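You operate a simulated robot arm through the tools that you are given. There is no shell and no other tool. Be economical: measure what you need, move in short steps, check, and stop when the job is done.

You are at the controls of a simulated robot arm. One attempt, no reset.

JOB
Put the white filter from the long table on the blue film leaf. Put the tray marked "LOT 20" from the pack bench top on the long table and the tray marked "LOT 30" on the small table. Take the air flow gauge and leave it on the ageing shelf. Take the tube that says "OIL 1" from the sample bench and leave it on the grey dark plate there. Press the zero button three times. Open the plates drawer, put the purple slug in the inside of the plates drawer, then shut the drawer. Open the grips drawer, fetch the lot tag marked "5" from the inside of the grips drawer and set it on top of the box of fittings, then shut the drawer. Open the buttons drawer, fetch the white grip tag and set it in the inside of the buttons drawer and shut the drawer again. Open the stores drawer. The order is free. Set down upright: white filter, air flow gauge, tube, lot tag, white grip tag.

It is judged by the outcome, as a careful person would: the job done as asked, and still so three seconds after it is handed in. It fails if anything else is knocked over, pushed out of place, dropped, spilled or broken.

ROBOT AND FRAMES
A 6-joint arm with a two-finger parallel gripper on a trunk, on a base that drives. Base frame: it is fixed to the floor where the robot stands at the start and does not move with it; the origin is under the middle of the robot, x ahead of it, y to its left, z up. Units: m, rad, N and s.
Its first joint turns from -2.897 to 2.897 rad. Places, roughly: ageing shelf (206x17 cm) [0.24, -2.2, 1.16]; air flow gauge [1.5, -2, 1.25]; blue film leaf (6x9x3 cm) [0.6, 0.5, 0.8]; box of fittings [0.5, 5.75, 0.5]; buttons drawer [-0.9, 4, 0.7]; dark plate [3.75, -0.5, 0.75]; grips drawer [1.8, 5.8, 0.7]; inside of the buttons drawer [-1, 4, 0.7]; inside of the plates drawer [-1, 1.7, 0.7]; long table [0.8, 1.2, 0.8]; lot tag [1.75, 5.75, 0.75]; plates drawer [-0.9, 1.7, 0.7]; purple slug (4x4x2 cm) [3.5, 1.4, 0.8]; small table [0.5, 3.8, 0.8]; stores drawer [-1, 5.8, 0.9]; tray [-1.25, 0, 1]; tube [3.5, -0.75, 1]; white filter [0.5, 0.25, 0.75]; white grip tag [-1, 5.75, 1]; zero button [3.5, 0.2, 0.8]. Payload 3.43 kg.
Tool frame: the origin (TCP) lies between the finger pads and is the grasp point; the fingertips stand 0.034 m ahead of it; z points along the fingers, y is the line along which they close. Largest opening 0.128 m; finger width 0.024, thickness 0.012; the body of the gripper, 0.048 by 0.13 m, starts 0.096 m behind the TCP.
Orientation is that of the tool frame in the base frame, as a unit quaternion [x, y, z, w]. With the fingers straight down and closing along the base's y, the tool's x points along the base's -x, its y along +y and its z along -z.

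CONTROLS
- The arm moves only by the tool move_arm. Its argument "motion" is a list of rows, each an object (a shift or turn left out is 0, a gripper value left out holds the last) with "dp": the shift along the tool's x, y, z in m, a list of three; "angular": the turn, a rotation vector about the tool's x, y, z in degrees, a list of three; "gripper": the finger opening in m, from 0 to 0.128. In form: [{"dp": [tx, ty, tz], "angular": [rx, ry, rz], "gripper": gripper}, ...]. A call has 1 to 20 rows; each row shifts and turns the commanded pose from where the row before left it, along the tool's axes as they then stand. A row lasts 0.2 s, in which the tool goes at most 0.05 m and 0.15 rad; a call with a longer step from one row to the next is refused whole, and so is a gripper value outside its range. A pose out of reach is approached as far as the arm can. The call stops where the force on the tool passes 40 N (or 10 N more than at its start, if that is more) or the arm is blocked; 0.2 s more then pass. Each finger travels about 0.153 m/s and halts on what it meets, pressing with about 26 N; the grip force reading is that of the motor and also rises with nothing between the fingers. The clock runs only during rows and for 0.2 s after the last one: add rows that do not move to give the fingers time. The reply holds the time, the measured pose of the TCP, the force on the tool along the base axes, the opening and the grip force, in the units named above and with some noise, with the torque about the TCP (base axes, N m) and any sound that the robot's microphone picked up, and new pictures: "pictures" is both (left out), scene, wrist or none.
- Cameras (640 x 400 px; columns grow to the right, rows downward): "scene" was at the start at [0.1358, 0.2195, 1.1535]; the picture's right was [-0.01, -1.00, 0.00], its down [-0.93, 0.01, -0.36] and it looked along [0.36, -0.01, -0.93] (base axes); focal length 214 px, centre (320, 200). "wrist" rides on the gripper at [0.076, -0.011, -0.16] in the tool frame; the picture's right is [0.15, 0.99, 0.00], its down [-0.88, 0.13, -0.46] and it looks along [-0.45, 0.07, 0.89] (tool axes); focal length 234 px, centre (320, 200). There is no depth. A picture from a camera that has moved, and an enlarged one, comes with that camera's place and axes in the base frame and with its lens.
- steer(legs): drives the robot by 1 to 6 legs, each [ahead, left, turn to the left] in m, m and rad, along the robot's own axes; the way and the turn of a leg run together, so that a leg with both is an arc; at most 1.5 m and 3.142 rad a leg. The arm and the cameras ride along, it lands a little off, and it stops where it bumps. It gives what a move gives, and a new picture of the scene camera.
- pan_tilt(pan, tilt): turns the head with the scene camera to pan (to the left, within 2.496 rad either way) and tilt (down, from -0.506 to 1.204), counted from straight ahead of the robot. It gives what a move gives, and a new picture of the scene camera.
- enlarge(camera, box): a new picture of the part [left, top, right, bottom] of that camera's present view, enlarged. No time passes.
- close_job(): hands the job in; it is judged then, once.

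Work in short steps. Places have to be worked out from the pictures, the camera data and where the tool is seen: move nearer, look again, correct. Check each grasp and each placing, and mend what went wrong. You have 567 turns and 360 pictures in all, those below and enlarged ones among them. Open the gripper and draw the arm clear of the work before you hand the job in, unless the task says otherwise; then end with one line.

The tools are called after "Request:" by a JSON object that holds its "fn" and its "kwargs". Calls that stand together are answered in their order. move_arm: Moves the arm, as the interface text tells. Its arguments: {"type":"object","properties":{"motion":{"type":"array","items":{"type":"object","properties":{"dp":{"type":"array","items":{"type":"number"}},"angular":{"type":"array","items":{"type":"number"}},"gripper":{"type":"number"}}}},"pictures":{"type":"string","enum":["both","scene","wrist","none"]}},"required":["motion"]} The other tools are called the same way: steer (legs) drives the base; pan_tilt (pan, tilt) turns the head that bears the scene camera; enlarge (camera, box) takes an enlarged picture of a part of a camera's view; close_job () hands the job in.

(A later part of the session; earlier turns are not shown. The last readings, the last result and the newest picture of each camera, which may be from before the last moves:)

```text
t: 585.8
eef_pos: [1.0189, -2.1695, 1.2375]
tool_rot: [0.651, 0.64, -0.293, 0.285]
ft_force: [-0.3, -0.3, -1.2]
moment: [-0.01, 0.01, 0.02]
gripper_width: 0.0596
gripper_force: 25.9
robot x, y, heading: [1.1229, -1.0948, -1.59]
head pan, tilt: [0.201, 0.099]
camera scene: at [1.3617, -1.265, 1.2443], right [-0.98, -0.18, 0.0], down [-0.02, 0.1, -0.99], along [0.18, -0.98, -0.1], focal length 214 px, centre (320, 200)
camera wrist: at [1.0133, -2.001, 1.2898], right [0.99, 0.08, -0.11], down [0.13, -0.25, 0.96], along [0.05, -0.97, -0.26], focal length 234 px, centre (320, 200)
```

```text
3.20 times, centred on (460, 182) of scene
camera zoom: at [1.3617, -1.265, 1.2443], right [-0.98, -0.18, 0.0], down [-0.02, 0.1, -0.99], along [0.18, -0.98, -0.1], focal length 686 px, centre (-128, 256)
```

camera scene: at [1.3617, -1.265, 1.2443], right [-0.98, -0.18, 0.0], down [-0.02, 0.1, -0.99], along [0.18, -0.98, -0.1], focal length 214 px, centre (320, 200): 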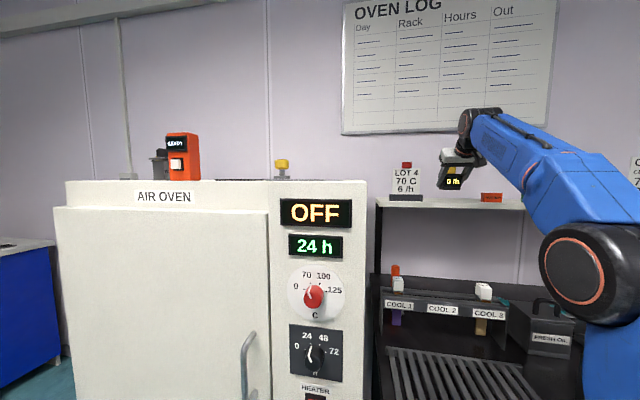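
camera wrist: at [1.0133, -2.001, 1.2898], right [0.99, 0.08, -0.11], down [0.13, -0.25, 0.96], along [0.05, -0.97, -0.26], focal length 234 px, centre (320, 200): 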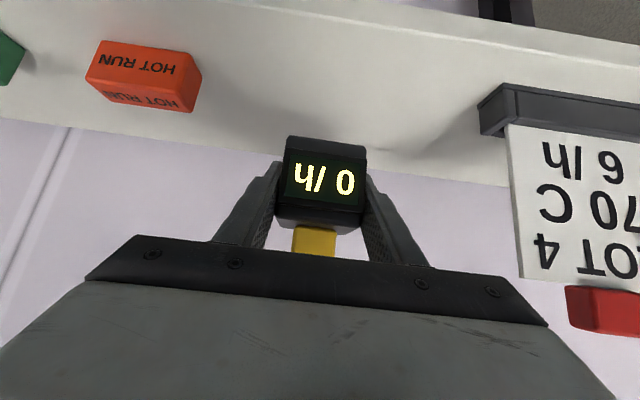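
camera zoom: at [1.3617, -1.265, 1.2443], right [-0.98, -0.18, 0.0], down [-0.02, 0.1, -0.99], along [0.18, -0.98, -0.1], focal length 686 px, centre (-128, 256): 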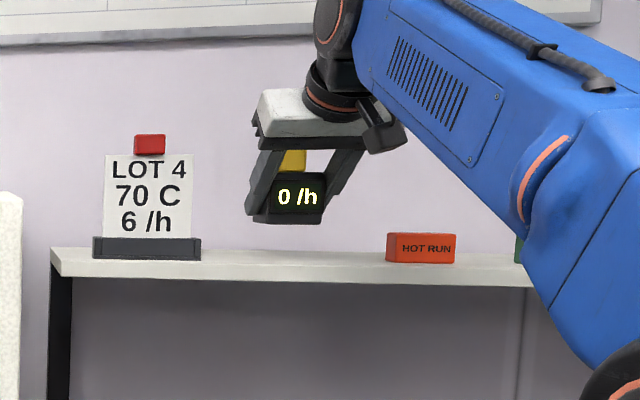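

Lower straight down slowly until contact.

Request:
{"fn": "move_arm", "kwargs": {"motion": [{"dp": [0.0112, 0, 0.01]}, {"dp": [0.0074, 0, 0.0067]}, {}], "pictures": "none"}}

Request:
{"fn": "move_arm", "kwargs": {"motion": [{"dp": [0.003, 0, 0.0027]}, {"dp": [0.0022, 0, 0.002]}, {}], "pictures": "none"}}

Request:
{"fn": "move_arm", "kwargs": {"motion": [{"dp": [0.0022, 0, 0.002]}, {"dp": [0.0022, 0, 0.002]}, {}], "pictures": "scene"}}

```text
t: 586.6
eef_pos: [1.0194, -2.1693, 1.2125]
tool_rot: [0.651, 0.64, -0.293, 0.285]
ft_force: [-0.2, 0.5, -1.1]
moment: [0.02, 0.01, -0.01]
gripper_width: 0.0597
gripper_force: 25.8
robot x, y, heading: [1.1257, -1.0894, -1.589]
head pan, tilt: [0.201, 0.099]
```

```text
t: 587.4
eef_pos: [1.022, -2.1701, 1.2054]
tool_rot: [0.651, 0.64, -0.293, 0.285]
ft_force: [0.0, 0.0, -1.8]
moment: [0.01, -0.01, 0.04]
gripper_width: 0.0596
gripper_force: 26.6
robot x, y, heading: [1.1265, -1.0909, -1.586]
head pan, tilt: [0.201, 0.099]
```

```text
t: 588.2
eef_pos: [1.0233, -2.1707, 1.1994]
tool_rot: [0.651, 0.64, -0.293, 0.285]
ft_force: [0.2, -0.1, -1.3]
moment: [0.01, 0.0, 0.02]
gripper_width: 0.0596
gripper_force: 26.1
robot x, y, heading: [1.1301, -1.0891, -1.592]
head pan, tilt: [0.201, 0.099]
camera scene: at [1.3617, -1.265, 1.2443], right [-0.98, -0.18, 0.0], down [-0.02, 0.1, -0.99], along [0.18, -0.98, -0.1], focal length 214 px, centre (320, 200)
```

scene: 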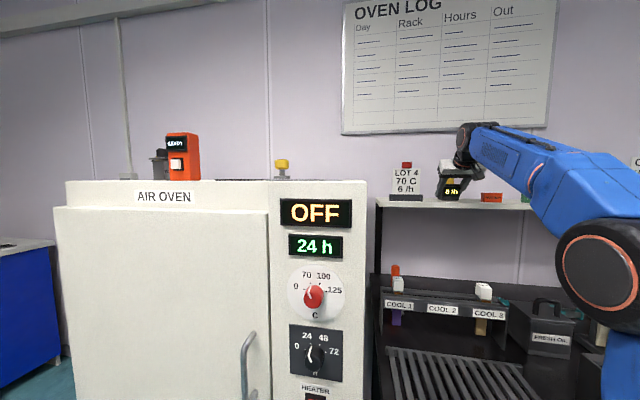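

Request:
{"fn": "move_arm", "kwargs": {"motion": [{"dp": [0.0015, 0, 0.0013]}, {"dp": [0.0015, 0, 0.0013]}, {}], "pictures": "none"}}

Request:
{"fn": "move_arm", "kwargs": {"motion": [{"dp": [0.0015, 0, 0.0013]}, {"dp": [0.0015, 0, 0.0013]}, {}], "pictures": "none"}}

Request:
{"fn": "move_arm", "kwargs": {"motion": [{"dp": [0.0015, 0, 0.0013]}, {"dp": [0.0015, 0, 0.0013]}, {}], "pictures": "scene"}}

Request:
{"fn": "enlarge", "kwargs": {"camera": "scene", "box": [360, 120, 560, 245]}}

```text
t: 589.0
eef_pos: [1.0219, -2.1701, 1.1969]
tool_rot: [0.651, 0.64, -0.293, 0.286]
ft_force: [0.5, -2.1, 3.2]
moment: [-0.23, -0.18, -0.01]
gripper_width: 0.0598
gripper_force: 25.8
robot x, y, heading: [1.125, -1.0914, -1.584]
head pan, tilt: [0.201, 0.099]
```

```text
t: 589.8
eef_pos: [1.0229, -2.1686, 1.1934]
tool_rot: [0.65, 0.639, -0.294, 0.286]
ft_force: [1.5, 0.5, 18.0]
moment: [-0.1, -0.58, 0.01]
gripper_width: 0.0599
gripper_force: 25.7
robot x, y, heading: [1.1255, -1.0904, -1.592]
head pan, tilt: [0.201, 0.099]
```

```text
t: 590.6
eef_pos: [1.0223, -2.1693, 1.1913]
tool_rot: [0.65, 0.639, -0.295, 0.287]
ft_force: [-0.1, -0.4, 5.6]
moment: [0.14, -0.04, 0.01]
gripper_width: 0.0597
gripper_force: 26.1
robot x, y, heading: [1.1307, -1.0941, -1.591]
head pan, tilt: [0.201, 0.099]
stopped in row 3: the force on the tool passed its limit (the readings are from after the stop); the commanded pose is now the measured one
camera scene: at [1.3617, -1.2648, 1.2443], right [-0.98, -0.18, 0.0], down [-0.02, 0.1, -1.0], along [0.18, -0.98, -0.1], focal length 214 px, centre (320, 200)
```

scene: 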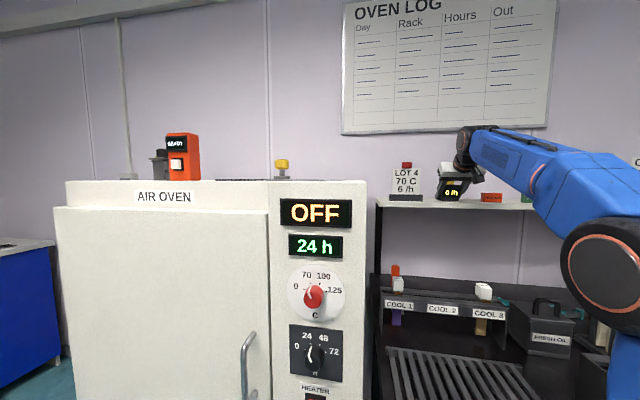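

```text
3.20 times, centred on (460, 182) of scene
camera zoom: at [1.3617, -1.2648, 1.2443], right [-0.98, -0.18, 0.0], down [-0.02, 0.1, -1.0], along [0.18, -0.98, -0.1], focal length 686 px, centre (-128, 256)
```

zoom: 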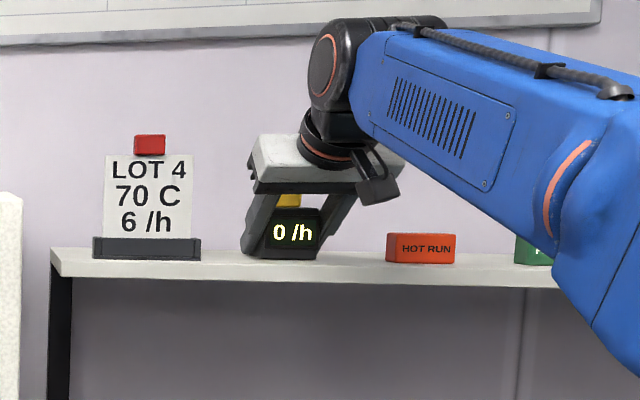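

Contact on the shelf. Release and withdraw along the tool axis.

Request:
{"fn": "move_arm", "kwargs": {"motion": [{"dp": [-0.0008, 0, -0.0007]}, {"gripper": 0.07}, {"gripper": 0.085}, {}, {"dp": [0, 0, -0.02]}, {"dp": [0, 0, -0.04]}, {"dp": [0, 0, -0.045]}, {"dp": [0.01, 0, -0.045]}, {"dp": [0.02, 0, -0.04]}, {"dp": [0.025, 0, -0.035]}], "pictures": "both"}}

```text
t: 592.8
eef_pos: [1.0255, -1.9664, 1.3021]
tool_rot: [0.652, 0.639, -0.294, 0.285]
ft_force: [-0.1, -0.3, 0.0]
moment: [0.05, -0.02, -0.02]
gripper_width: 0.085
gripper_force: 0.0
robot x, y, heading: [1.1237, -1.0952, -1.584]
head pan, tilt: [0.201, 0.099]
camera scene: at [1.3616, -1.2655, 1.2442], right [-0.98, -0.18, 0.0], down [-0.02, 0.1, -0.99], along [0.18, -0.98, -0.1], focal length 214 px, centre (320, 200)
camera wrist: at [1.0177, -1.7987, 1.3526], right [0.99, 0.08, -0.11], down [0.13, -0.25, 0.96], along [0.05, -0.97, -0.25], focal length 234 px, centre (320, 200)
```

scene: 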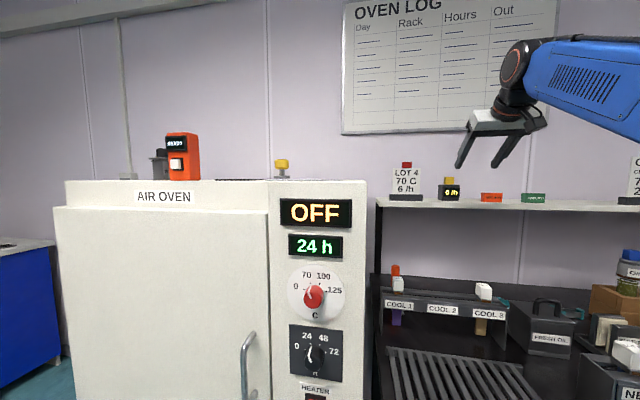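
wrist: 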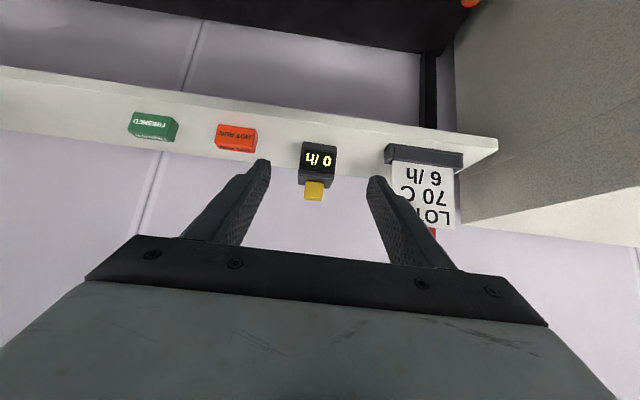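

Gauge stands on the shelf. I back away, turn to face east and look at the sample bench.

Request:
{"fn": "steer", "kwargs": {"legs": [[-0.5, 0, 0], [0, 0, 1.584], [0.6, 0, 0]]}}

Request:
{"fn": "pan_tilt", "kwargs": {"pan": 0, "tilt": 0.3}}

Request:
{"fn": "enlarge", "kwargs": {"camera": "scene", "box": [100, 120, 420, 320]}}

```text
t: 602.5
eef_pos: [2.5947, -0.7223, 1.3026]
tool_rot: [0.019, 0.912, -0.01, 0.41]
ft_force: [-0.3, -0.4, -0.6]
moment: [0.0, 0.0, 0.01]
gripper_width: 0.0848
gripper_force: 0.1
robot x, y, heading: [1.7229, -0.6037, -0.042]
head pan, tilt: [0.201, 0.099]
camera scene: at [1.9014, -0.3683, 1.2443], right [0.16, -0.99, 0.0], down [-0.1, -0.02, -0.99], along [0.98, 0.16, -0.1], focal length 214 px, centre (320, 200)
```

scene: 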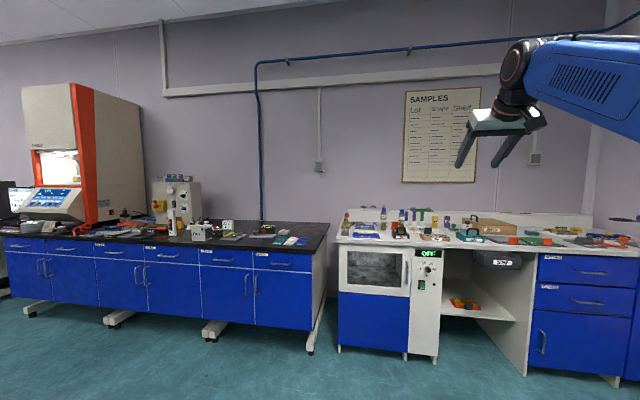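

```text
t: 603.3
eef_pos: [2.5952, -0.723, 1.3037]
tool_rot: [0.018, 0.912, -0.01, 0.41]
ft_force: [-0.4, -0.4, -0.5]
moment: [-0.01, 0.02, 0.0]
gripper_width: 0.0851
gripper_force: 0.1
robot x, y, heading: [1.7204, -0.6, -0.045]
head pan, tilt: [0.0, 0.3]
camera scene: at [1.9038, -0.3867, 1.2257], right [-0.04, -1.0, 0.0], down [-0.29, 0.01, -0.96], along [0.95, -0.04, -0.3], focal length 214 px, centre (320, 200)
```

scene: 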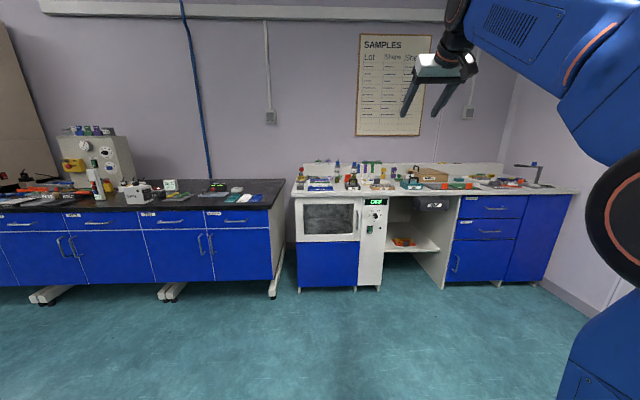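

```text
2.00 times, centred on (260, 220) of scene
camera zoom: at [1.9038, -0.3867, 1.2257], right [-0.04, -1.0, 0.0], down [-0.29, 0.01, -0.96], along [0.95, -0.04, -0.3], focal length 429 px, centre (440, 160)
```

zoom: 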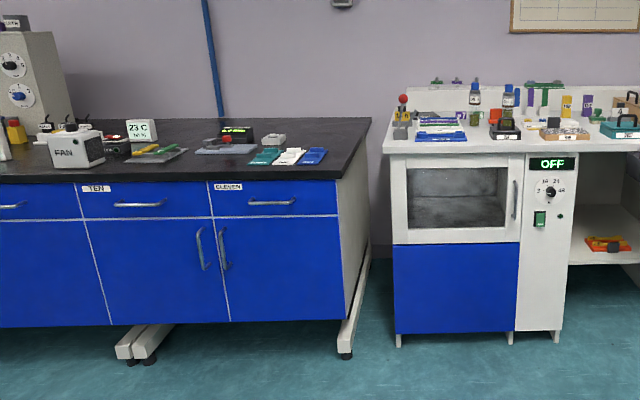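

Request:
{"fn": "enlarge", "kwargs": {"camera": "scene", "box": [110, 165, 290, 220]}}

Request:
{"fn": "enlarge", "kwargs": {"camera": "scene", "box": [285, 145, 435, 205]}}

Request:
{"fn": "enlarge", "kwargs": {"camera": "scene", "box": [420, 145, 570, 205]}}

```text
3.56 times, centred on (200, 192) of scene
camera zoom: at [1.9038, -0.3867, 1.2257], right [-0.04, -1.0, 0.0], down [-0.29, 0.01, -0.96], along [0.95, -0.04, -0.3], focal length 763 px, centre (747, 227)
```

zoom: 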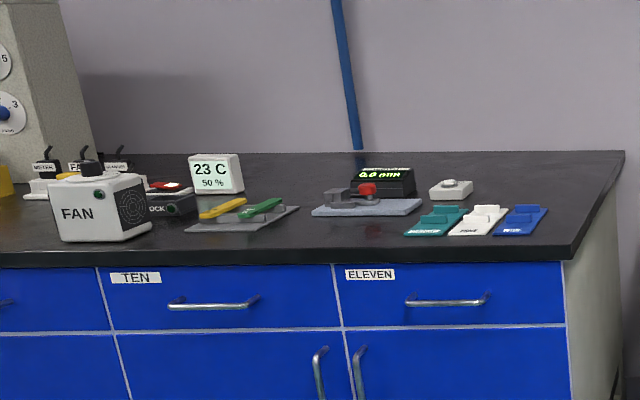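

```text
4.27 times, centred on (360, 175) of scene
camera zoom: at [1.9038, -0.3867, 1.2257], right [-0.04, -1.0, 0.0], down [-0.29, 0.01, -0.96], along [0.95, -0.04, -0.3], focal length 915 px, centre (149, 307)
```

zoom: 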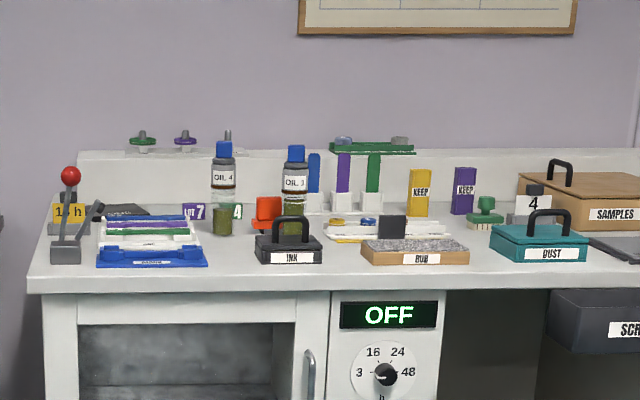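

```text
4.27 times, centred on (495, 175) of scene
camera zoom: at [1.9038, -0.3867, 1.2257], right [-0.04, -1.0, 0.0], down [-0.29, 0.01, -0.96], along [0.95, -0.04, -0.3], focal length 915 px, centre (-427, 307)
```

zoom: 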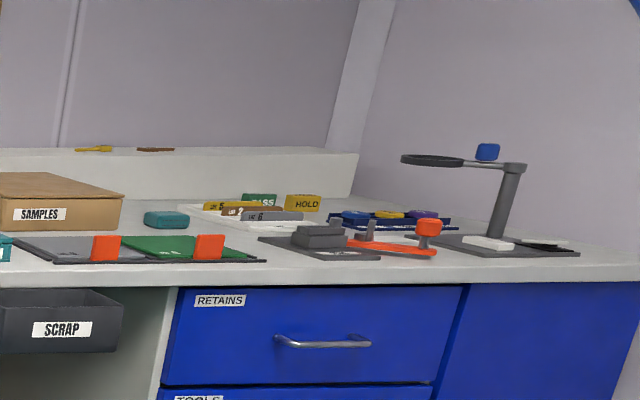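

The zero button is the little grey box with a round button at about (3.5, 0.18, 0.82). I move in front of it.

Request:
{"fn": "steer", "kwargs": {"legs": [[0, 0.85, 0.042], [0.68, 0, 0]]}}

Request:
{"fn": "move_arm", "kwargs": {"motion": [{"dp": [0.04, 0, 0.0], "angular": [0, 8, 0]}, {"dp": [0.04, 0, 0.0], "angular": [0, 8, 0]}, {"dp": [0.035, 0, 0.02], "angular": [0, 8, 0]}, {"dp": [0.02, 0, 0.035], "angular": [0, 8, 0]}, {"dp": [0.01, 0, 0.04], "angular": [0, 8, 0]}, {"dp": [0.0, 0, 0.04], "angular": [0, 8, 0], "gripper": 0.0}, {}], "pictures": "wrist"}}

Request:
{"fn": "enlarge", "kwargs": {"camera": "scene", "box": [200, 130, 440, 280]}}

```text
t: 611.1
eef_pos: [3.2907, 0.1698, 1.3028]
tool_rot: [0.001, 0.912, -0.002, 0.411]
ft_force: [0.6, 0.2, 1.2]
moment: [-0.02, -0.01, -0.01]
gripper_width: 0.085
gripper_force: 0.1
robot x, y, heading: [2.4139, 0.261, 0.0]
head pan, tilt: [0.0, 0.3]
camera scene: at [2.5877, 0.4779, 1.2256], right [0.0, -1.0, 0.0], down [-0.3, 0.0, -0.96], along [0.96, 0.0, -0.3], focal length 214 px, centre (320, 200)
```

scene: 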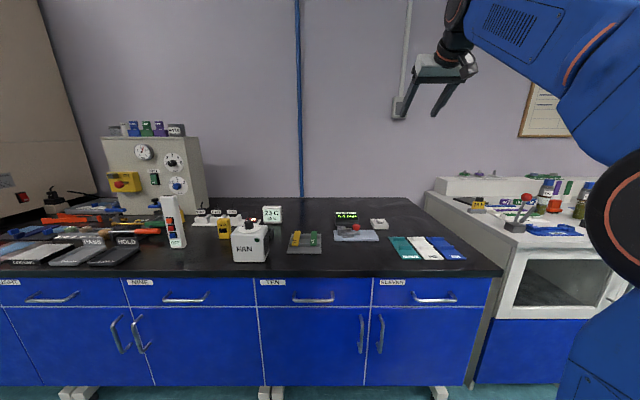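

```text
t: 612.7
eef_pos: [3.2185, 0.172, 1.0919]
tool_rot: [0.002, 1.0, -0.002, 0.003]
ft_force: [-0.5, -0.8, 1.1]
moment: [-0.01, -0.04, -0.02]
gripper_width: 0.0
gripper_force: 25.4
robot x, y, heading: [2.4165, 0.2588, 0.004]
head pan, tilt: [0.0, 0.3]
camera wrist: at [3.1407, 0.1604, 1.2523], right [-0.14, 0.99, 0.0], down [0.88, 0.13, 0.46], along [0.46, 0.06, -0.89], focal length 234 px, centre (320, 200)
```

wrist: 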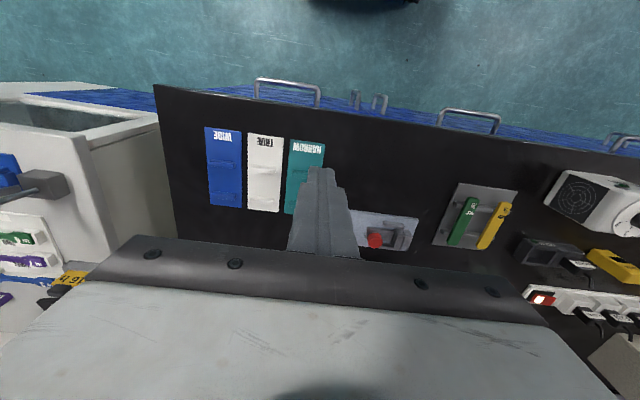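

```text
2.67 times, centred on (320, 205) of scene
camera zoom: at [2.5876, 0.4779, 1.2256], right [0.0, -1.0, 0.0], down [-0.3, 0.0, -0.96], along [0.96, 0.0, -0.3], focal length 572 px, centre (320, 187)
```

zoom: 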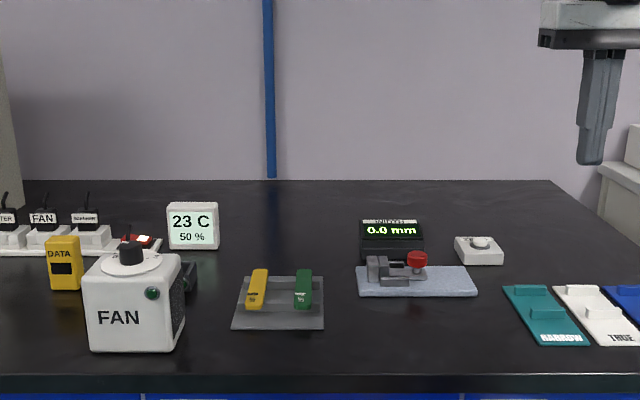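

Request:
{"fn": "steer", "kwargs": {"legs": [[0.1, 0, 0]]}}

Request:
{"fn": "move_arm", "kwargs": {"motion": [{"dp": [-0.04, 0.003, 0.015]}, {"dp": [-0.04, 0.003, 0.015]}, {"dp": [-0.04, 0.003, 0.015]}, {"dp": [-0.04, 0.003, 0.015]}, {"dp": [-0.03, 0.003, 0.015]}, {}], "pictures": "wrist"}}

```text
t: 613.9
eef_pos: [3.3161, 0.1749, 1.0916]
tool_rot: [0.001, 1.0, -0.002, 0.004]
ft_force: [0.1, -0.3, 0.4]
moment: [0.02, 0.02, -0.04]
gripper_width: 0.0001
gripper_force: 26.4
robot x, y, heading: [2.5157, 0.2587, -0.001]
head pan, tilt: [0.0, 0.3]
camera scene: at [2.6872, 0.4782, 1.2256], right [0.0, -1.0, 0.0], down [-0.3, 0.0, -0.96], along [0.96, 0.0, -0.3], focal length 214 px, centre (320, 200)
```

scene: 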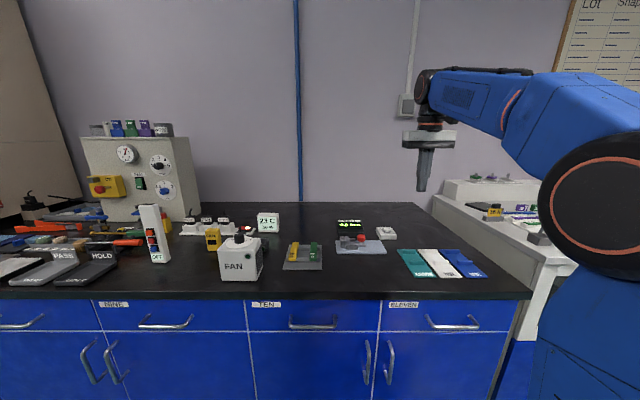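

```text
t: 615.3
eef_pos: [3.509, 0.1879, 1.0198]
tool_rot: [0.001, 1.0, -0.001, 0.004]
ft_force: [-0.5, 0.2, 0.4]
moment: [-0.03, 0.03, 0.01]
gripper_width: 0.0002
gripper_force: 25.5
robot x, y, heading: [2.5128, 0.2611, 0.003]
head pan, tilt: [0.0, 0.3]
camera wrist: at [3.4331, 0.176, 1.1795], right [-0.14, 0.99, -0.01], down [0.88, 0.13, 0.46], along [0.46, 0.06, -0.89], focal length 234 px, centre (320, 200)
```

wrist: 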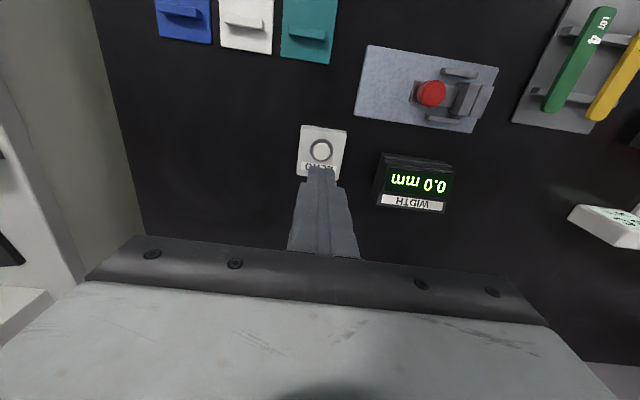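

ZERO button seen. I shift to (3.536, 0.19) and lower partway.

Request:
{"fn": "move_arm", "kwargs": {"motion": [{"dp": [-0.027, 0.002, 0.03]}, {"dp": [0, 0, 0.045]}, {"dp": [0, 0, 0.045]}, {}], "pictures": "both"}}

Request:
{"fn": "enlarge", "kwargs": {"camera": "scene", "box": [320, 180, 480, 280]}}

```text
t: 616.3
eef_pos: [3.5372, 0.1928, 0.8973]
tool_rot: [0.0, 1.0, -0.002, 0.003]
ft_force: [-0.5, 0.0, -0.6]
moment: [-0.02, 0.0, 0.0]
gripper_width: 0.0002
gripper_force: 26.0
robot x, y, heading: [2.5154, 0.2543, 0.005]
head pan, tilt: [0.0, 0.3]
camera scene: at [2.6873, 0.4782, 1.2256], right [0.0, -1.0, 0.0], down [-0.3, 0.0, -0.96], along [0.96, 0.0, -0.3], focal length 214 px, centre (320, 200)
camera wrist: at [3.4608, 0.1809, 1.0572], right [-0.14, 0.99, -0.01], down [0.88, 0.13, 0.46], along [0.46, 0.06, -0.89], focal length 234 px, centre (320, 200)
```

scene: 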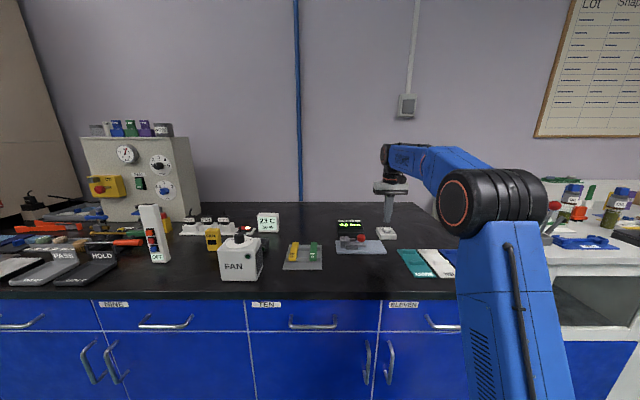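
wrist: 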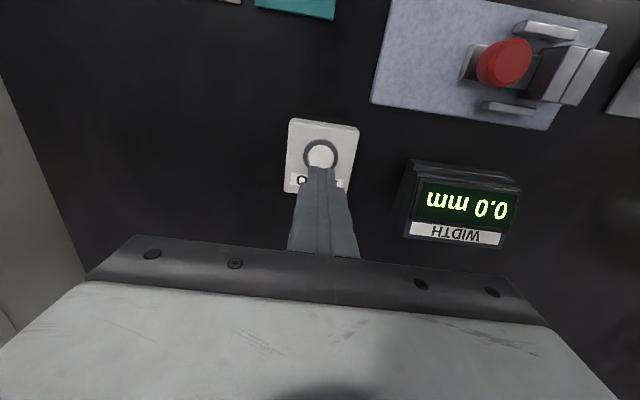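

```text
4.00 times, centred on (400, 230) of scene
camera zoom: at [2.6873, 0.4782, 1.2256], right [0.0, -1.0, 0.0], down [-0.3, 0.0, -0.96], along [0.96, 0.0, -0.3], focal length 858 px, centre (0, 80)
```

zoom: 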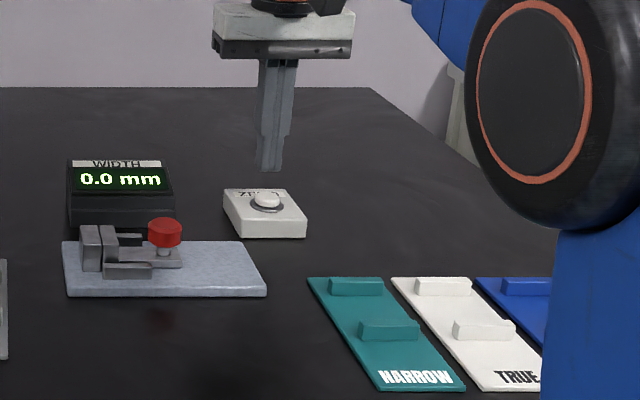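

Centred over ZERO. Descend to just above, then press in small steps.

Request:
{"fn": "move_arm", "kwargs": {"motion": [{"dp": [0, -0.002, 0.03]}, {"dp": [0, 0, 0.02]}, {"dp": [0, 0, 0.004]}, {"dp": [0, 0, 0.004]}, {"dp": [0, 0, 0.003]}, {}], "pictures": "none"}}

Request:
{"fn": "move_arm", "kwargs": {"motion": [{"dp": [0, 0, 0.002]}, {"dp": [0, 0, 0.002]}, {}], "pictures": "none"}}

```text
t: 616.9
eef_pos: [3.5374, 0.19, 0.8623]
tool_rot: [0.0, 1.0, -0.002, 0.016]
ft_force: [-11.8, 0.9, 25.5]
moment: [0.07, 0.58, -0.01]
gripper_width: 0.0
gripper_force: 25.6
robot x, y, heading: [2.5155, 0.2544, 0.003]
head pan, tilt: [0.0, 0.3]
heard: click
stopped in row 3: the force on the tool passed its limit (the readings are from after the stop); the commanded pose is now the measured one
```

```text
t: 617.3
eef_pos: [3.538, 0.1904, 0.8639]
tool_rot: [0.001, 1.0, -0.002, 0.019]
ft_force: [-7.0, 0.2, 20.4]
moment: [0.06, 0.37, -0.01]
gripper_width: 0.0
gripper_force: 26.0
robot x, y, heading: [2.514, 0.258, -0.0]
head pan, tilt: [0.0, 0.3]
stopped in row 1: the force on the tool passed its limit (the readings are from after the stop); the commanded pose is now the measured one
```

One click heard. Lift off fully.

Request:
{"fn": "move_arm", "kwargs": {"motion": [{"dp": [0, 0, -0.02]}, {}, {}], "pictures": "wrist"}}

```text
t: 618.1
eef_pos: [3.5393, 0.1912, 0.8796]
tool_rot: [0.001, 1.0, -0.003, 0.016]
ft_force: [1.0, 0.2, -0.4]
moment: [0.0, -0.01, 0.01]
gripper_width: 0.0
gripper_force: 25.9
robot x, y, heading: [2.5094, 0.2558, 0.001]
head pan, tilt: [0.0, 0.3]
camera wrist: at [3.4589, 0.1787, 1.0381], right [-0.14, 0.99, -0.01], down [0.87, 0.13, 0.48], along [0.48, 0.06, -0.88], focal length 234 px, centre (320, 200)
```

wrist: 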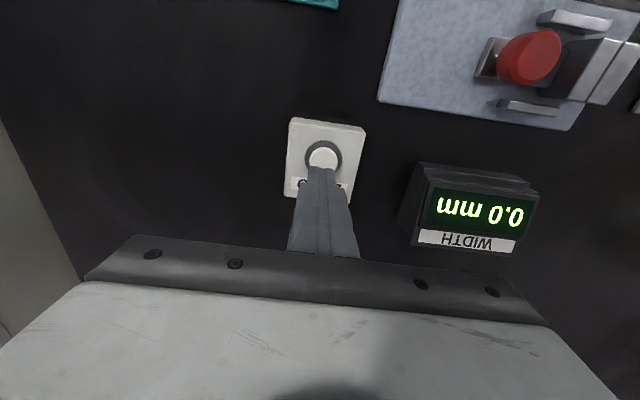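

Second press.

Request:
{"fn": "move_arm", "kwargs": {"motion": [{"dp": [0, 0, 0.008]}, {"dp": [0, 0, 0.004]}, {"dp": [0, 0, 0.003]}, {"dp": [0, 0, 0.003]}, {"dp": [0, 0, 0.003]}], "pictures": "none"}}

Request:
{"fn": "move_arm", "kwargs": {"motion": [{"dp": [0, 0, -0.02]}, {}, {}], "pictures": "none"}}

```text
t: 619.3
eef_pos: [3.5402, 0.19, 0.8622]
tool_rot: [0.001, 1.0, -0.002, 0.018]
ft_force: [-6.8, -3.3, 26.1]
moment: [-0.09, 0.48, 0.0]
gripper_width: 0.0
gripper_force: 25.5
robot x, y, heading: [2.5179, 0.2592, 0.001]
head pan, tilt: [0.0, 0.3]
heard: click
```

```text
t: 620.1
eef_pos: [3.5372, 0.1896, 0.8786]
tool_rot: [0.001, 1.0, -0.001, 0.016]
ft_force: [0.3, -0.5, 0.2]
moment: [0.0, 0.0, -0.01]
gripper_width: 0.0002
gripper_force: 25.8
robot x, y, heading: [2.5126, 0.2554, -0.007]
head pan, tilt: [0.0, 0.3]
```

Second click heard. Third press.

Request:
{"fn": "move_arm", "kwargs": {"motion": [{"dp": [0, 0, 0.008]}, {"dp": [0, 0, 0.004]}, {"dp": [0, 0, 0.003]}, {"dp": [0, 0, 0.003]}, {"dp": [0, 0, 0.003]}], "pictures": "none"}}

Request:
{"fn": "move_arm", "kwargs": {"motion": [{"dp": [0, 0, -0.02]}, {"dp": [0, 0, -0.045]}, {"dp": [0, 0, -0.045]}, {"dp": [0.04, 0, -0.03]}, {"dp": [0.045, 0, -0.02]}, {"dp": [0.045, 0, -0.02]}, {"angular": [0, -1.8, 0]}], "pictures": "wrist"}}

```text
t: 621.3
eef_pos: [3.5377, 0.192, 0.8622]
tool_rot: [0.002, 1.0, -0.001, 0.019]
ft_force: [-10.7, -1.9, 32.4]
moment: [-0.07, 0.7, 0.02]
gripper_width: 0.0
gripper_force: 26.0
robot x, y, heading: [2.5135, 0.2603, -0.001]
head pan, tilt: [0.0, 0.3]
heard: click
```

```text
t: 622.9
eef_pos: [3.4022, 0.1923, 1.0302]
tool_rot: [0.0, 0.999, -0.002, 0.032]
ft_force: [0.4, -0.8, -0.3]
moment: [0.01, 0.03, 0.01]
gripper_width: 0.0001
gripper_force: 25.6
robot x, y, heading: [2.5162, 0.256, 0.004]
head pan, tilt: [0.0, 0.3]
camera wrist: at [3.3173, 0.1803, 1.1873], right [-0.14, 0.99, -0.01], down [0.85, 0.13, 0.51], along [0.51, 0.06, -0.86], focal length 234 px, centre (320, 200)
```

wrist: 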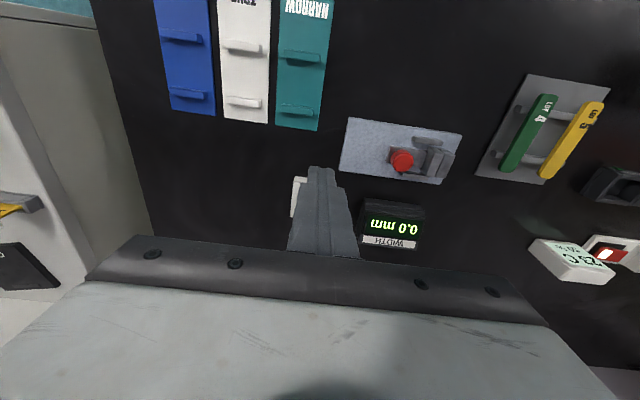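

Three clicks registered. I fix the tilt, back off and move south to the sample bench for a closer look.

Request:
{"fn": "move_arm", "kwargs": {"motion": [{"dp": [0.02, 0, -0.03], "angular": [0, 3.7, 0]}, {"dp": [0.0, 0, -0.02]}, {}], "pictures": "none"}}

Request:
{"fn": "steer", "kwargs": {"legs": [[-0.3, 0, 0], [0, -0.95, 0]]}}

Request:
{"fn": "enlarge", "kwargs": {"camera": "scene", "box": [180, 130, 420, 280]}}

```text
t: 623.7
eef_pos: [3.3815, 0.1915, 1.0811]
tool_rot: [0.0, 1.0, -0.001, 0.0]
ft_force: [0.2, 0.3, 0.2]
moment: [-0.01, 0.0, 0.02]
gripper_width: 0.0
gripper_force: 25.7
robot x, y, heading: [2.5124, 0.2572, -0.001]
head pan, tilt: [0.0, 0.3]
```

```text
t: 630.2
eef_pos: [3.0719, -0.7529, 1.081]
tool_rot: [0.013, 1.0, -0.001, 0.0]
ft_force: [0.6, 0.1, 0.5]
moment: [0.0, -0.04, -0.02]
gripper_width: 0.0
gripper_force: 25.7
robot x, y, heading: [2.2103, -0.665, -0.02]
head pan, tilt: [0.0, 0.3]
camera scene: at [2.3858, -0.4493, 1.2256], right [-0.02, -1.0, 0.0], down [-0.3, 0.01, -0.96], along [0.95, -0.02, -0.3], focal length 214 px, centre (320, 200)
```

scene: 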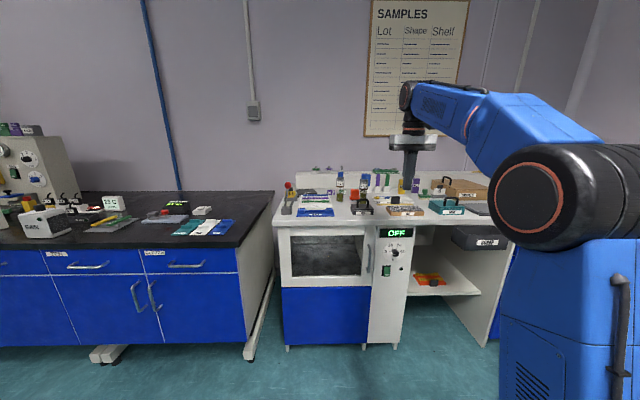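

```text
2.67 times, centred on (300, 205) of scene
camera zoom: at [2.3858, -0.4493, 1.2256], right [-0.02, -1.0, 0.0], down [-0.3, 0.01, -0.96], along [0.95, -0.02, -0.3], focal length 572 px, centre (373, 187)
```

zoom: 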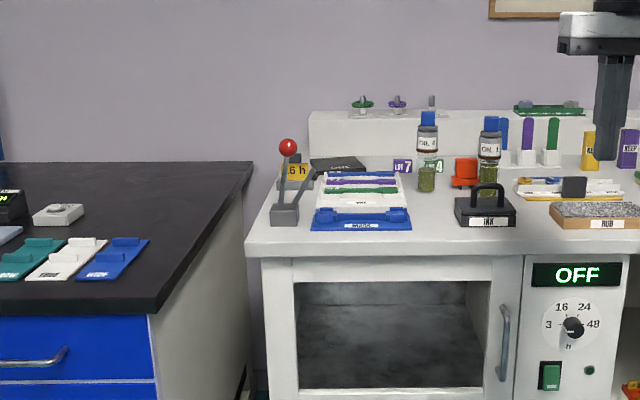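

Request:
{"fn": "enlarge", "kwargs": {"camera": "scene", "box": [320, 155, 400, 205]}}

Request:
{"fn": "enlarge", "kwargs": {"camera": "scene", "box": [270, 160, 350, 210]}}

```text
8.00 times, centred on (360, 180) of scene
camera zoom: at [2.3858, -0.4493, 1.2256], right [-0.02, -1.0, 0.0], down [-0.3, 0.01, -0.96], along [0.95, -0.02, -0.3], focal length 1716 px, centre (0, 360)
```

zoom: 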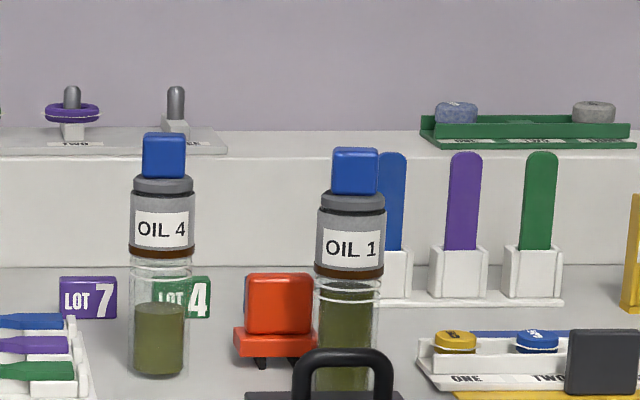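

```text
8.00 times, centred on (310, 185) of scene
camera zoom: at [2.3858, -0.4493, 1.2256], right [-0.02, -1.0, 0.0], down [-0.3, 0.01, -0.96], along [0.95, -0.02, -0.3], focal length 1716 px, centre (400, 320)
```

zoom: 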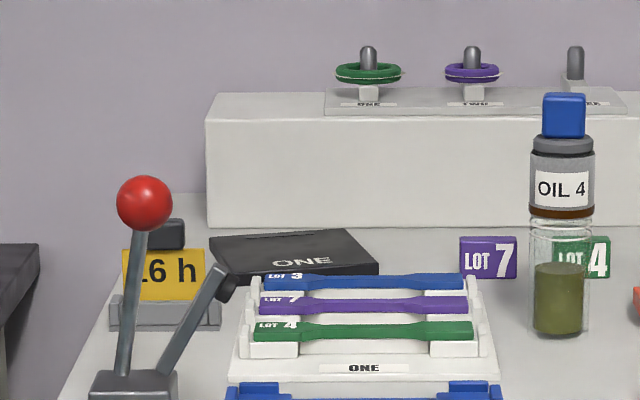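

OIL 1 is the right-hand bottle; the dark "ONE" slab at the left back is the plate. I drive closer and look with the wrist camera.

Request:
{"fn": "steer", "kwargs": {"legs": [[0.3, 0, 0.02]]}}

Request:
{"fn": "enlarge", "kwargs": {"camera": "wrist", "box": [0, 0, 640, 400]}}

```text
t: 632.3
eef_pos: [3.3825, -0.7435, 1.0801]
tool_rot: [0.004, 1.0, -0.002, 0.0]
ft_force: [0.3, 0.5, 0.1]
moment: [0.0, -0.01, 0.02]
gripper_width: 0.0002
gripper_force: 26.2
robot x, y, heading: [2.5159, -0.6685, -0.002]
head pan, tilt: [0.0, 0.3]
camera scene: at [2.69, -0.4504, 1.2256], right [0.0, -1.0, 0.0], down [-0.3, 0.0, -0.96], along [0.96, 0.0, -0.3], focal length 214 px, centre (320, 200)
```

scene: 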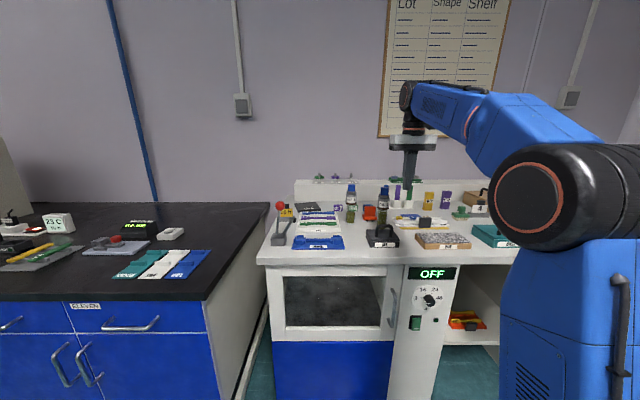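

```text
1.00 times, centred on (320, 200) of wrist
camera zoom: at [3.3069, -0.7539, 1.2418], right [-0.14, 0.99, 0.0], down [0.88, 0.12, 0.46], along [0.45, 0.06, -0.89], focal length 234 px, centre (320, 200)
```

zoom: 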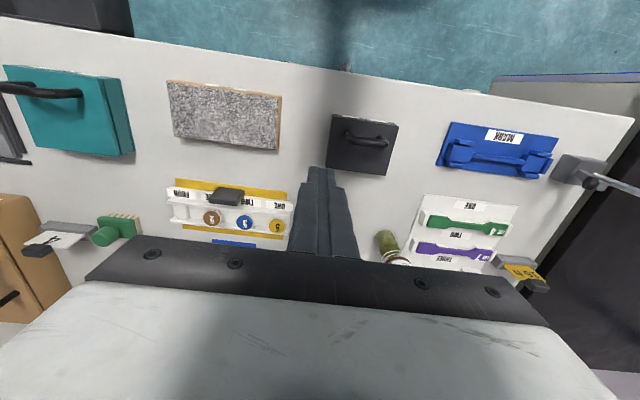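

Request:
{"fn": "enlarge", "kwargs": {"camera": "scene", "box": [260, 165, 420, 265]}}

```text
4.00 times, centred on (340, 215) of scene
camera zoom: at [2.69, -0.4504, 1.2256], right [0.0, -1.0, 0.0], down [-0.3, 0.0, -0.96], along [0.96, 0.0, -0.3], focal length 858 px, centre (240, 140)
```

zoom: 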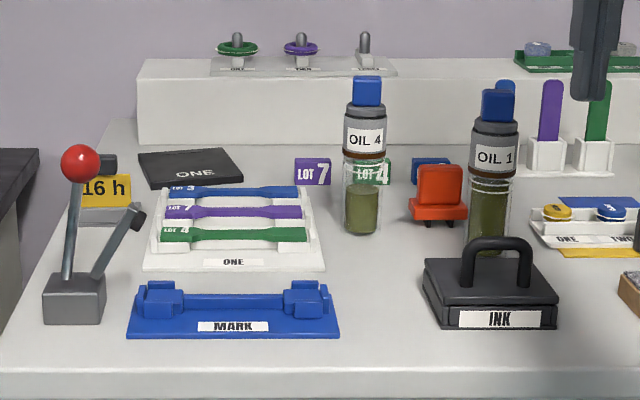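

OIL 1's label centre triangulates to (3.565, -0.724, 0.933), bottle top ≈1.006; plate at ≈(3.83, -0.385, 0.83). I drive 6 cm closer and move above OIL 1 with open fingers.

Request:
{"fn": "steer", "kwargs": {"legs": [[0.07, 0, 0]]}}

Request:
{"fn": "move_arm", "kwargs": {"motion": [{"dp": [-0.03, 0.005, 0], "gripper": 0.08}, {"dp": [-0.03, 0.004, 0]}, {}], "pictures": "wrist"}}

```text
t: 633.3
eef_pos: [3.4515, -0.7429, 1.0816]
tool_rot: [0.004, 1.0, -0.002, 0.0]
ft_force: [-0.5, 0.8, -0.7]
moment: [-0.01, 0.01, 0.02]
gripper_width: 0.0
gripper_force: 25.8
robot x, y, heading: [2.5831, -0.6752, -0.009]
head pan, tilt: [0.0, 0.3]
camera scene: at [2.7594, -0.4508, 1.2256], right [-0.01, -1.0, 0.0], down [-0.3, 0.0, -0.96], along [0.96, 0.0, -0.3], focal length 214 px, centre (320, 200)
```

scene: 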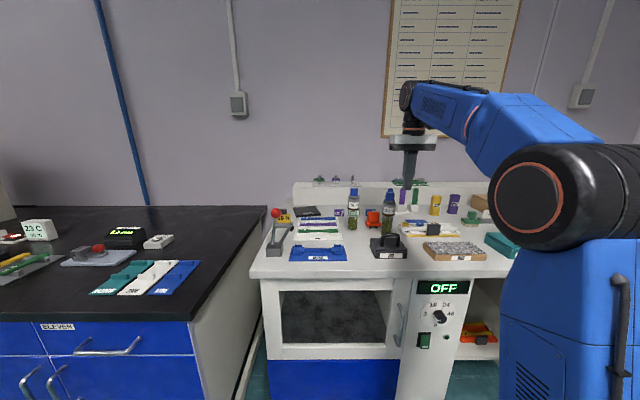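

```text
t: 634.1
eef_pos: [3.5121, -0.7338, 1.0794]
tool_rot: [0.004, 1.0, -0.002, 0.0]
ft_force: [-1.2, 0.4, -0.1]
moment: [-0.01, -0.02, -0.02]
gripper_width: 0.08
gripper_force: 0.2
robot x, y, heading: [2.5852, -0.6702, -0.002]
head pan, tilt: [0.0, 0.3]
camera wrist: at [3.4376, -0.7457, 1.2407], right [-0.14, 0.99, 0.0], down [0.88, 0.12, 0.46], along [0.45, 0.06, -0.89], focal length 234 px, centre (320, 200)
```

wrist: 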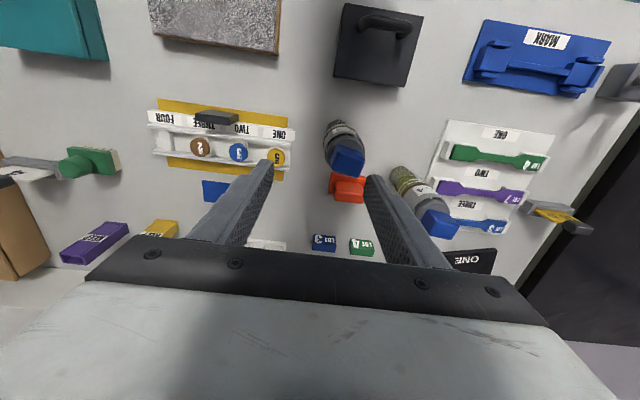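

Now seen clearly: OIL 1 stands at (3.503, -0.708). I centre over it and descend around the cap to the label.

Request:
{"fn": "move_arm", "kwargs": {"motion": [{"dp": [0.009, 0.026, 0]}, {"dp": [0, 0, 0.03]}, {}], "pictures": "wrist"}}

```text
t: 634.9
eef_pos: [3.5015, -0.7064, 1.0476]
tool_rot: [0.005, 1.0, -0.002, 0.0]
ft_force: [0.6, -0.4, -0.5]
moment: [0.01, 0.03, 0.02]
gripper_width: 0.0799
gripper_force: 0.0
robot x, y, heading: [2.5855, -0.6688, -0.007]
head pan, tilt: [0.0, 0.3]
camera wrist: at [3.4266, -0.7187, 1.2086], right [-0.14, 0.99, 0.0], down [0.88, 0.12, 0.46], along [0.45, 0.06, -0.89], focal length 234 px, centre (320, 200)
```

wrist: 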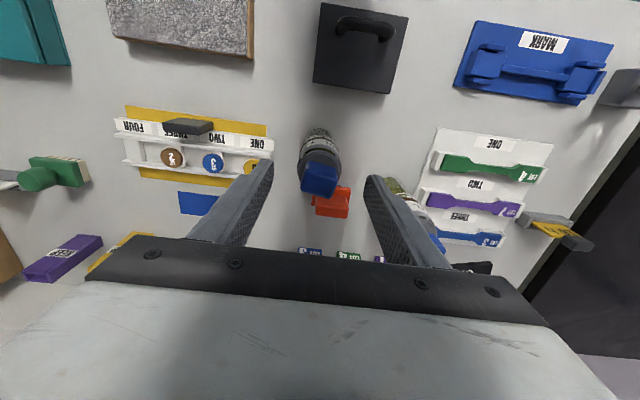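

Request:
{"fn": "move_arm", "kwargs": {"motion": [{"dp": [-0.003, -0.001, 0.035]}, {"dp": [0, 0, 0.04]}, {}], "pictures": "wrist"}}

```text
t: 635.7
eef_pos: [3.5036, -0.7127, 0.9738]
tool_rot: [0.004, 1.0, -0.002, 0.001]
ft_force: [-1.4, 0.2, -0.7]
moment: [-0.03, -0.04, 0.01]
gripper_width: 0.08
gripper_force: 0.1
robot x, y, heading: [2.5841, -0.6742, -0.008]
head pan, tilt: [0.0, 0.3]
camera wrist: at [3.4291, -0.7231, 1.1353], right [-0.14, 0.99, 0.0], down [0.88, 0.12, 0.46], along [0.45, 0.06, -0.89], focal length 234 px, centre (320, 200)
```

wrist: 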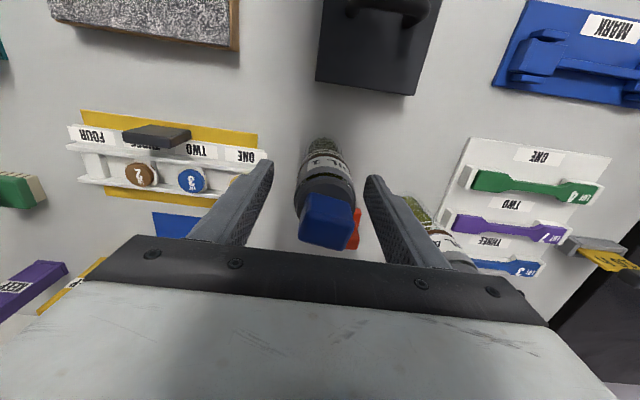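

Request:
{"fn": "move_arm", "kwargs": {"motion": [{"dp": [-0.001, 0.003, 0.02]}, {"dp": [0, 0, 0.02]}, {"gripper": 0.0}, {}, {}], "pictures": "both"}}

```text
t: 636.9
eef_pos: [3.5051, -0.7071, 0.9342]
tool_rot: [0.004, 1.0, -0.002, -0.001]
ft_force: [-0.8, -0.1, 0.2]
moment: [0.01, 0.05, 0.01]
gripper_width: 0.0431
gripper_force: 26.1
robot x, y, heading: [2.5852, -0.6698, -0.004]
head pan, tilt: [0.0, 0.3]
camera scene: at [2.7594, -0.4508, 1.2256], right [-0.01, -1.0, 0.0], down [-0.3, 0.0, -0.96], along [0.96, 0.0, -0.3], focal length 214 px, centre (320, 200)
camera wrist: at [3.4306, -0.7186, 1.0958], right [-0.14, 0.99, 0.0], down [0.88, 0.12, 0.46], along [0.45, 0.06, -0.89], focal length 234 px, centre (320, 200)
```

scene: 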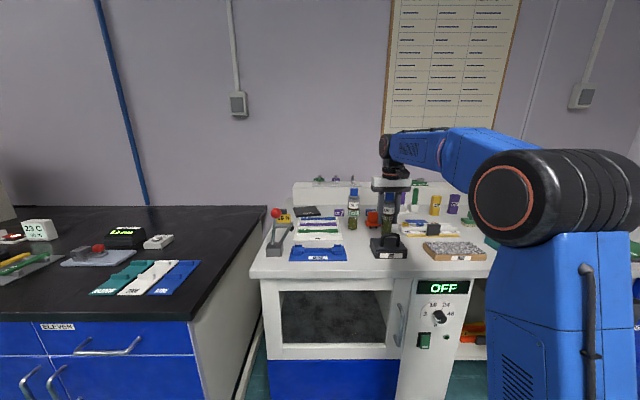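
wrist: 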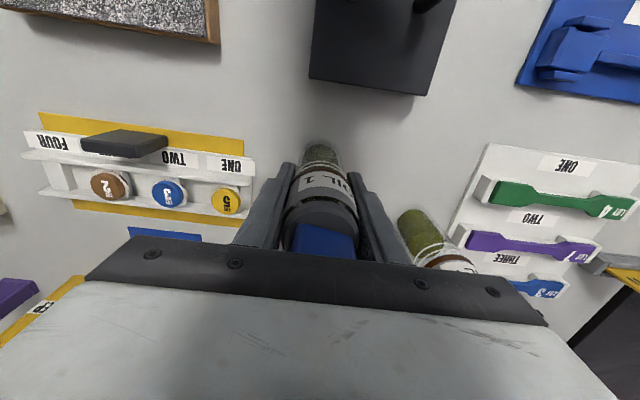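

OIL 1 gripped at its label. Lift, draw back, and strafe north toward the plate.

Request:
{"fn": "move_arm", "kwargs": {"motion": [{"dp": [0, 0, -0.02]}, {"dp": [0, 0, -0.035]}, {"dp": [0, 0, -0.04]}, {"dp": [0, 0, -0.035]}, {"dp": [0.035, 0, -0.005]}, {"dp": [0.035, 0, 0]}, {"dp": [0.03, 0, 0]}, {}], "pictures": "none"}}

Request:
{"fn": "steer", "kwargs": {"legs": [[0, 0.32, 0.004]]}}

Request:
{"fn": "enlarge", "kwargs": {"camera": "wrist", "box": [0, 0, 640, 400]}}

```text
t: 638.7
eef_pos: [3.405, -0.7057, 1.0699]
tool_rot: [0.004, 1.0, -0.002, 0.001]
ft_force: [0.5, -0.4, -2.6]
moment: [-0.02, 0.0, -0.01]
gripper_width: 0.0435
gripper_force: 25.1
robot x, y, heading: [2.586, -0.6746, -0.001]
head pan, tilt: [0.0, 0.3]
```

```text
t: 640.8
eef_pos: [3.4072, -0.3871, 1.0701]
tool_rot: [0.005, 1.0, -0.001, -0.001]
ft_force: [0.6, 0.5, -1.1]
moment: [0.0, 0.0, -0.01]
gripper_width: 0.0432
gripper_force: 26.3
robot x, y, heading: [2.5856, -0.3551, -0.004]
head pan, tilt: [0.0, 0.3]
camera scene: at [2.7608, -0.1327, 1.2256], right [0.0, -1.0, 0.0], down [-0.3, 0.0, -0.96], along [0.96, 0.0, -0.3], focal length 214 px, centre (320, 200)
```

scene: 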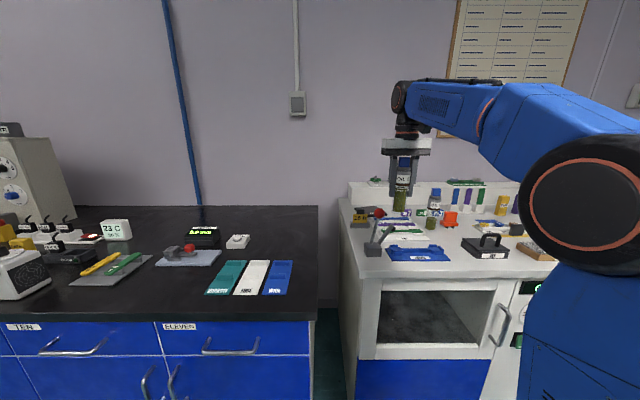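

```text
1.00 times, centred on (320, 200) of wrist
camera zoom: at [3.3325, -0.3987, 1.2315], right [-0.14, 0.99, 0.0], down [0.88, 0.12, 0.46], along [0.45, 0.06, -0.89], focal length 234 px, centre (320, 200)
```

zoom: 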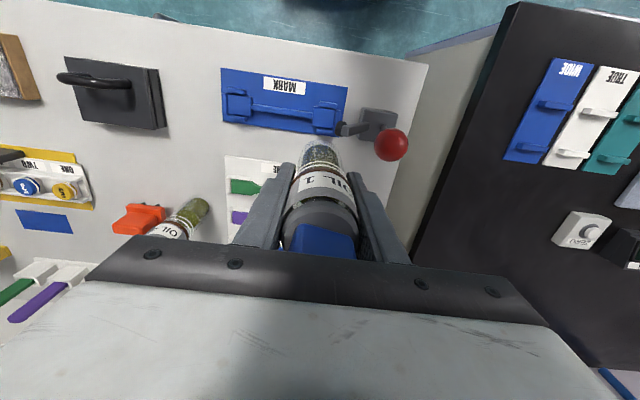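

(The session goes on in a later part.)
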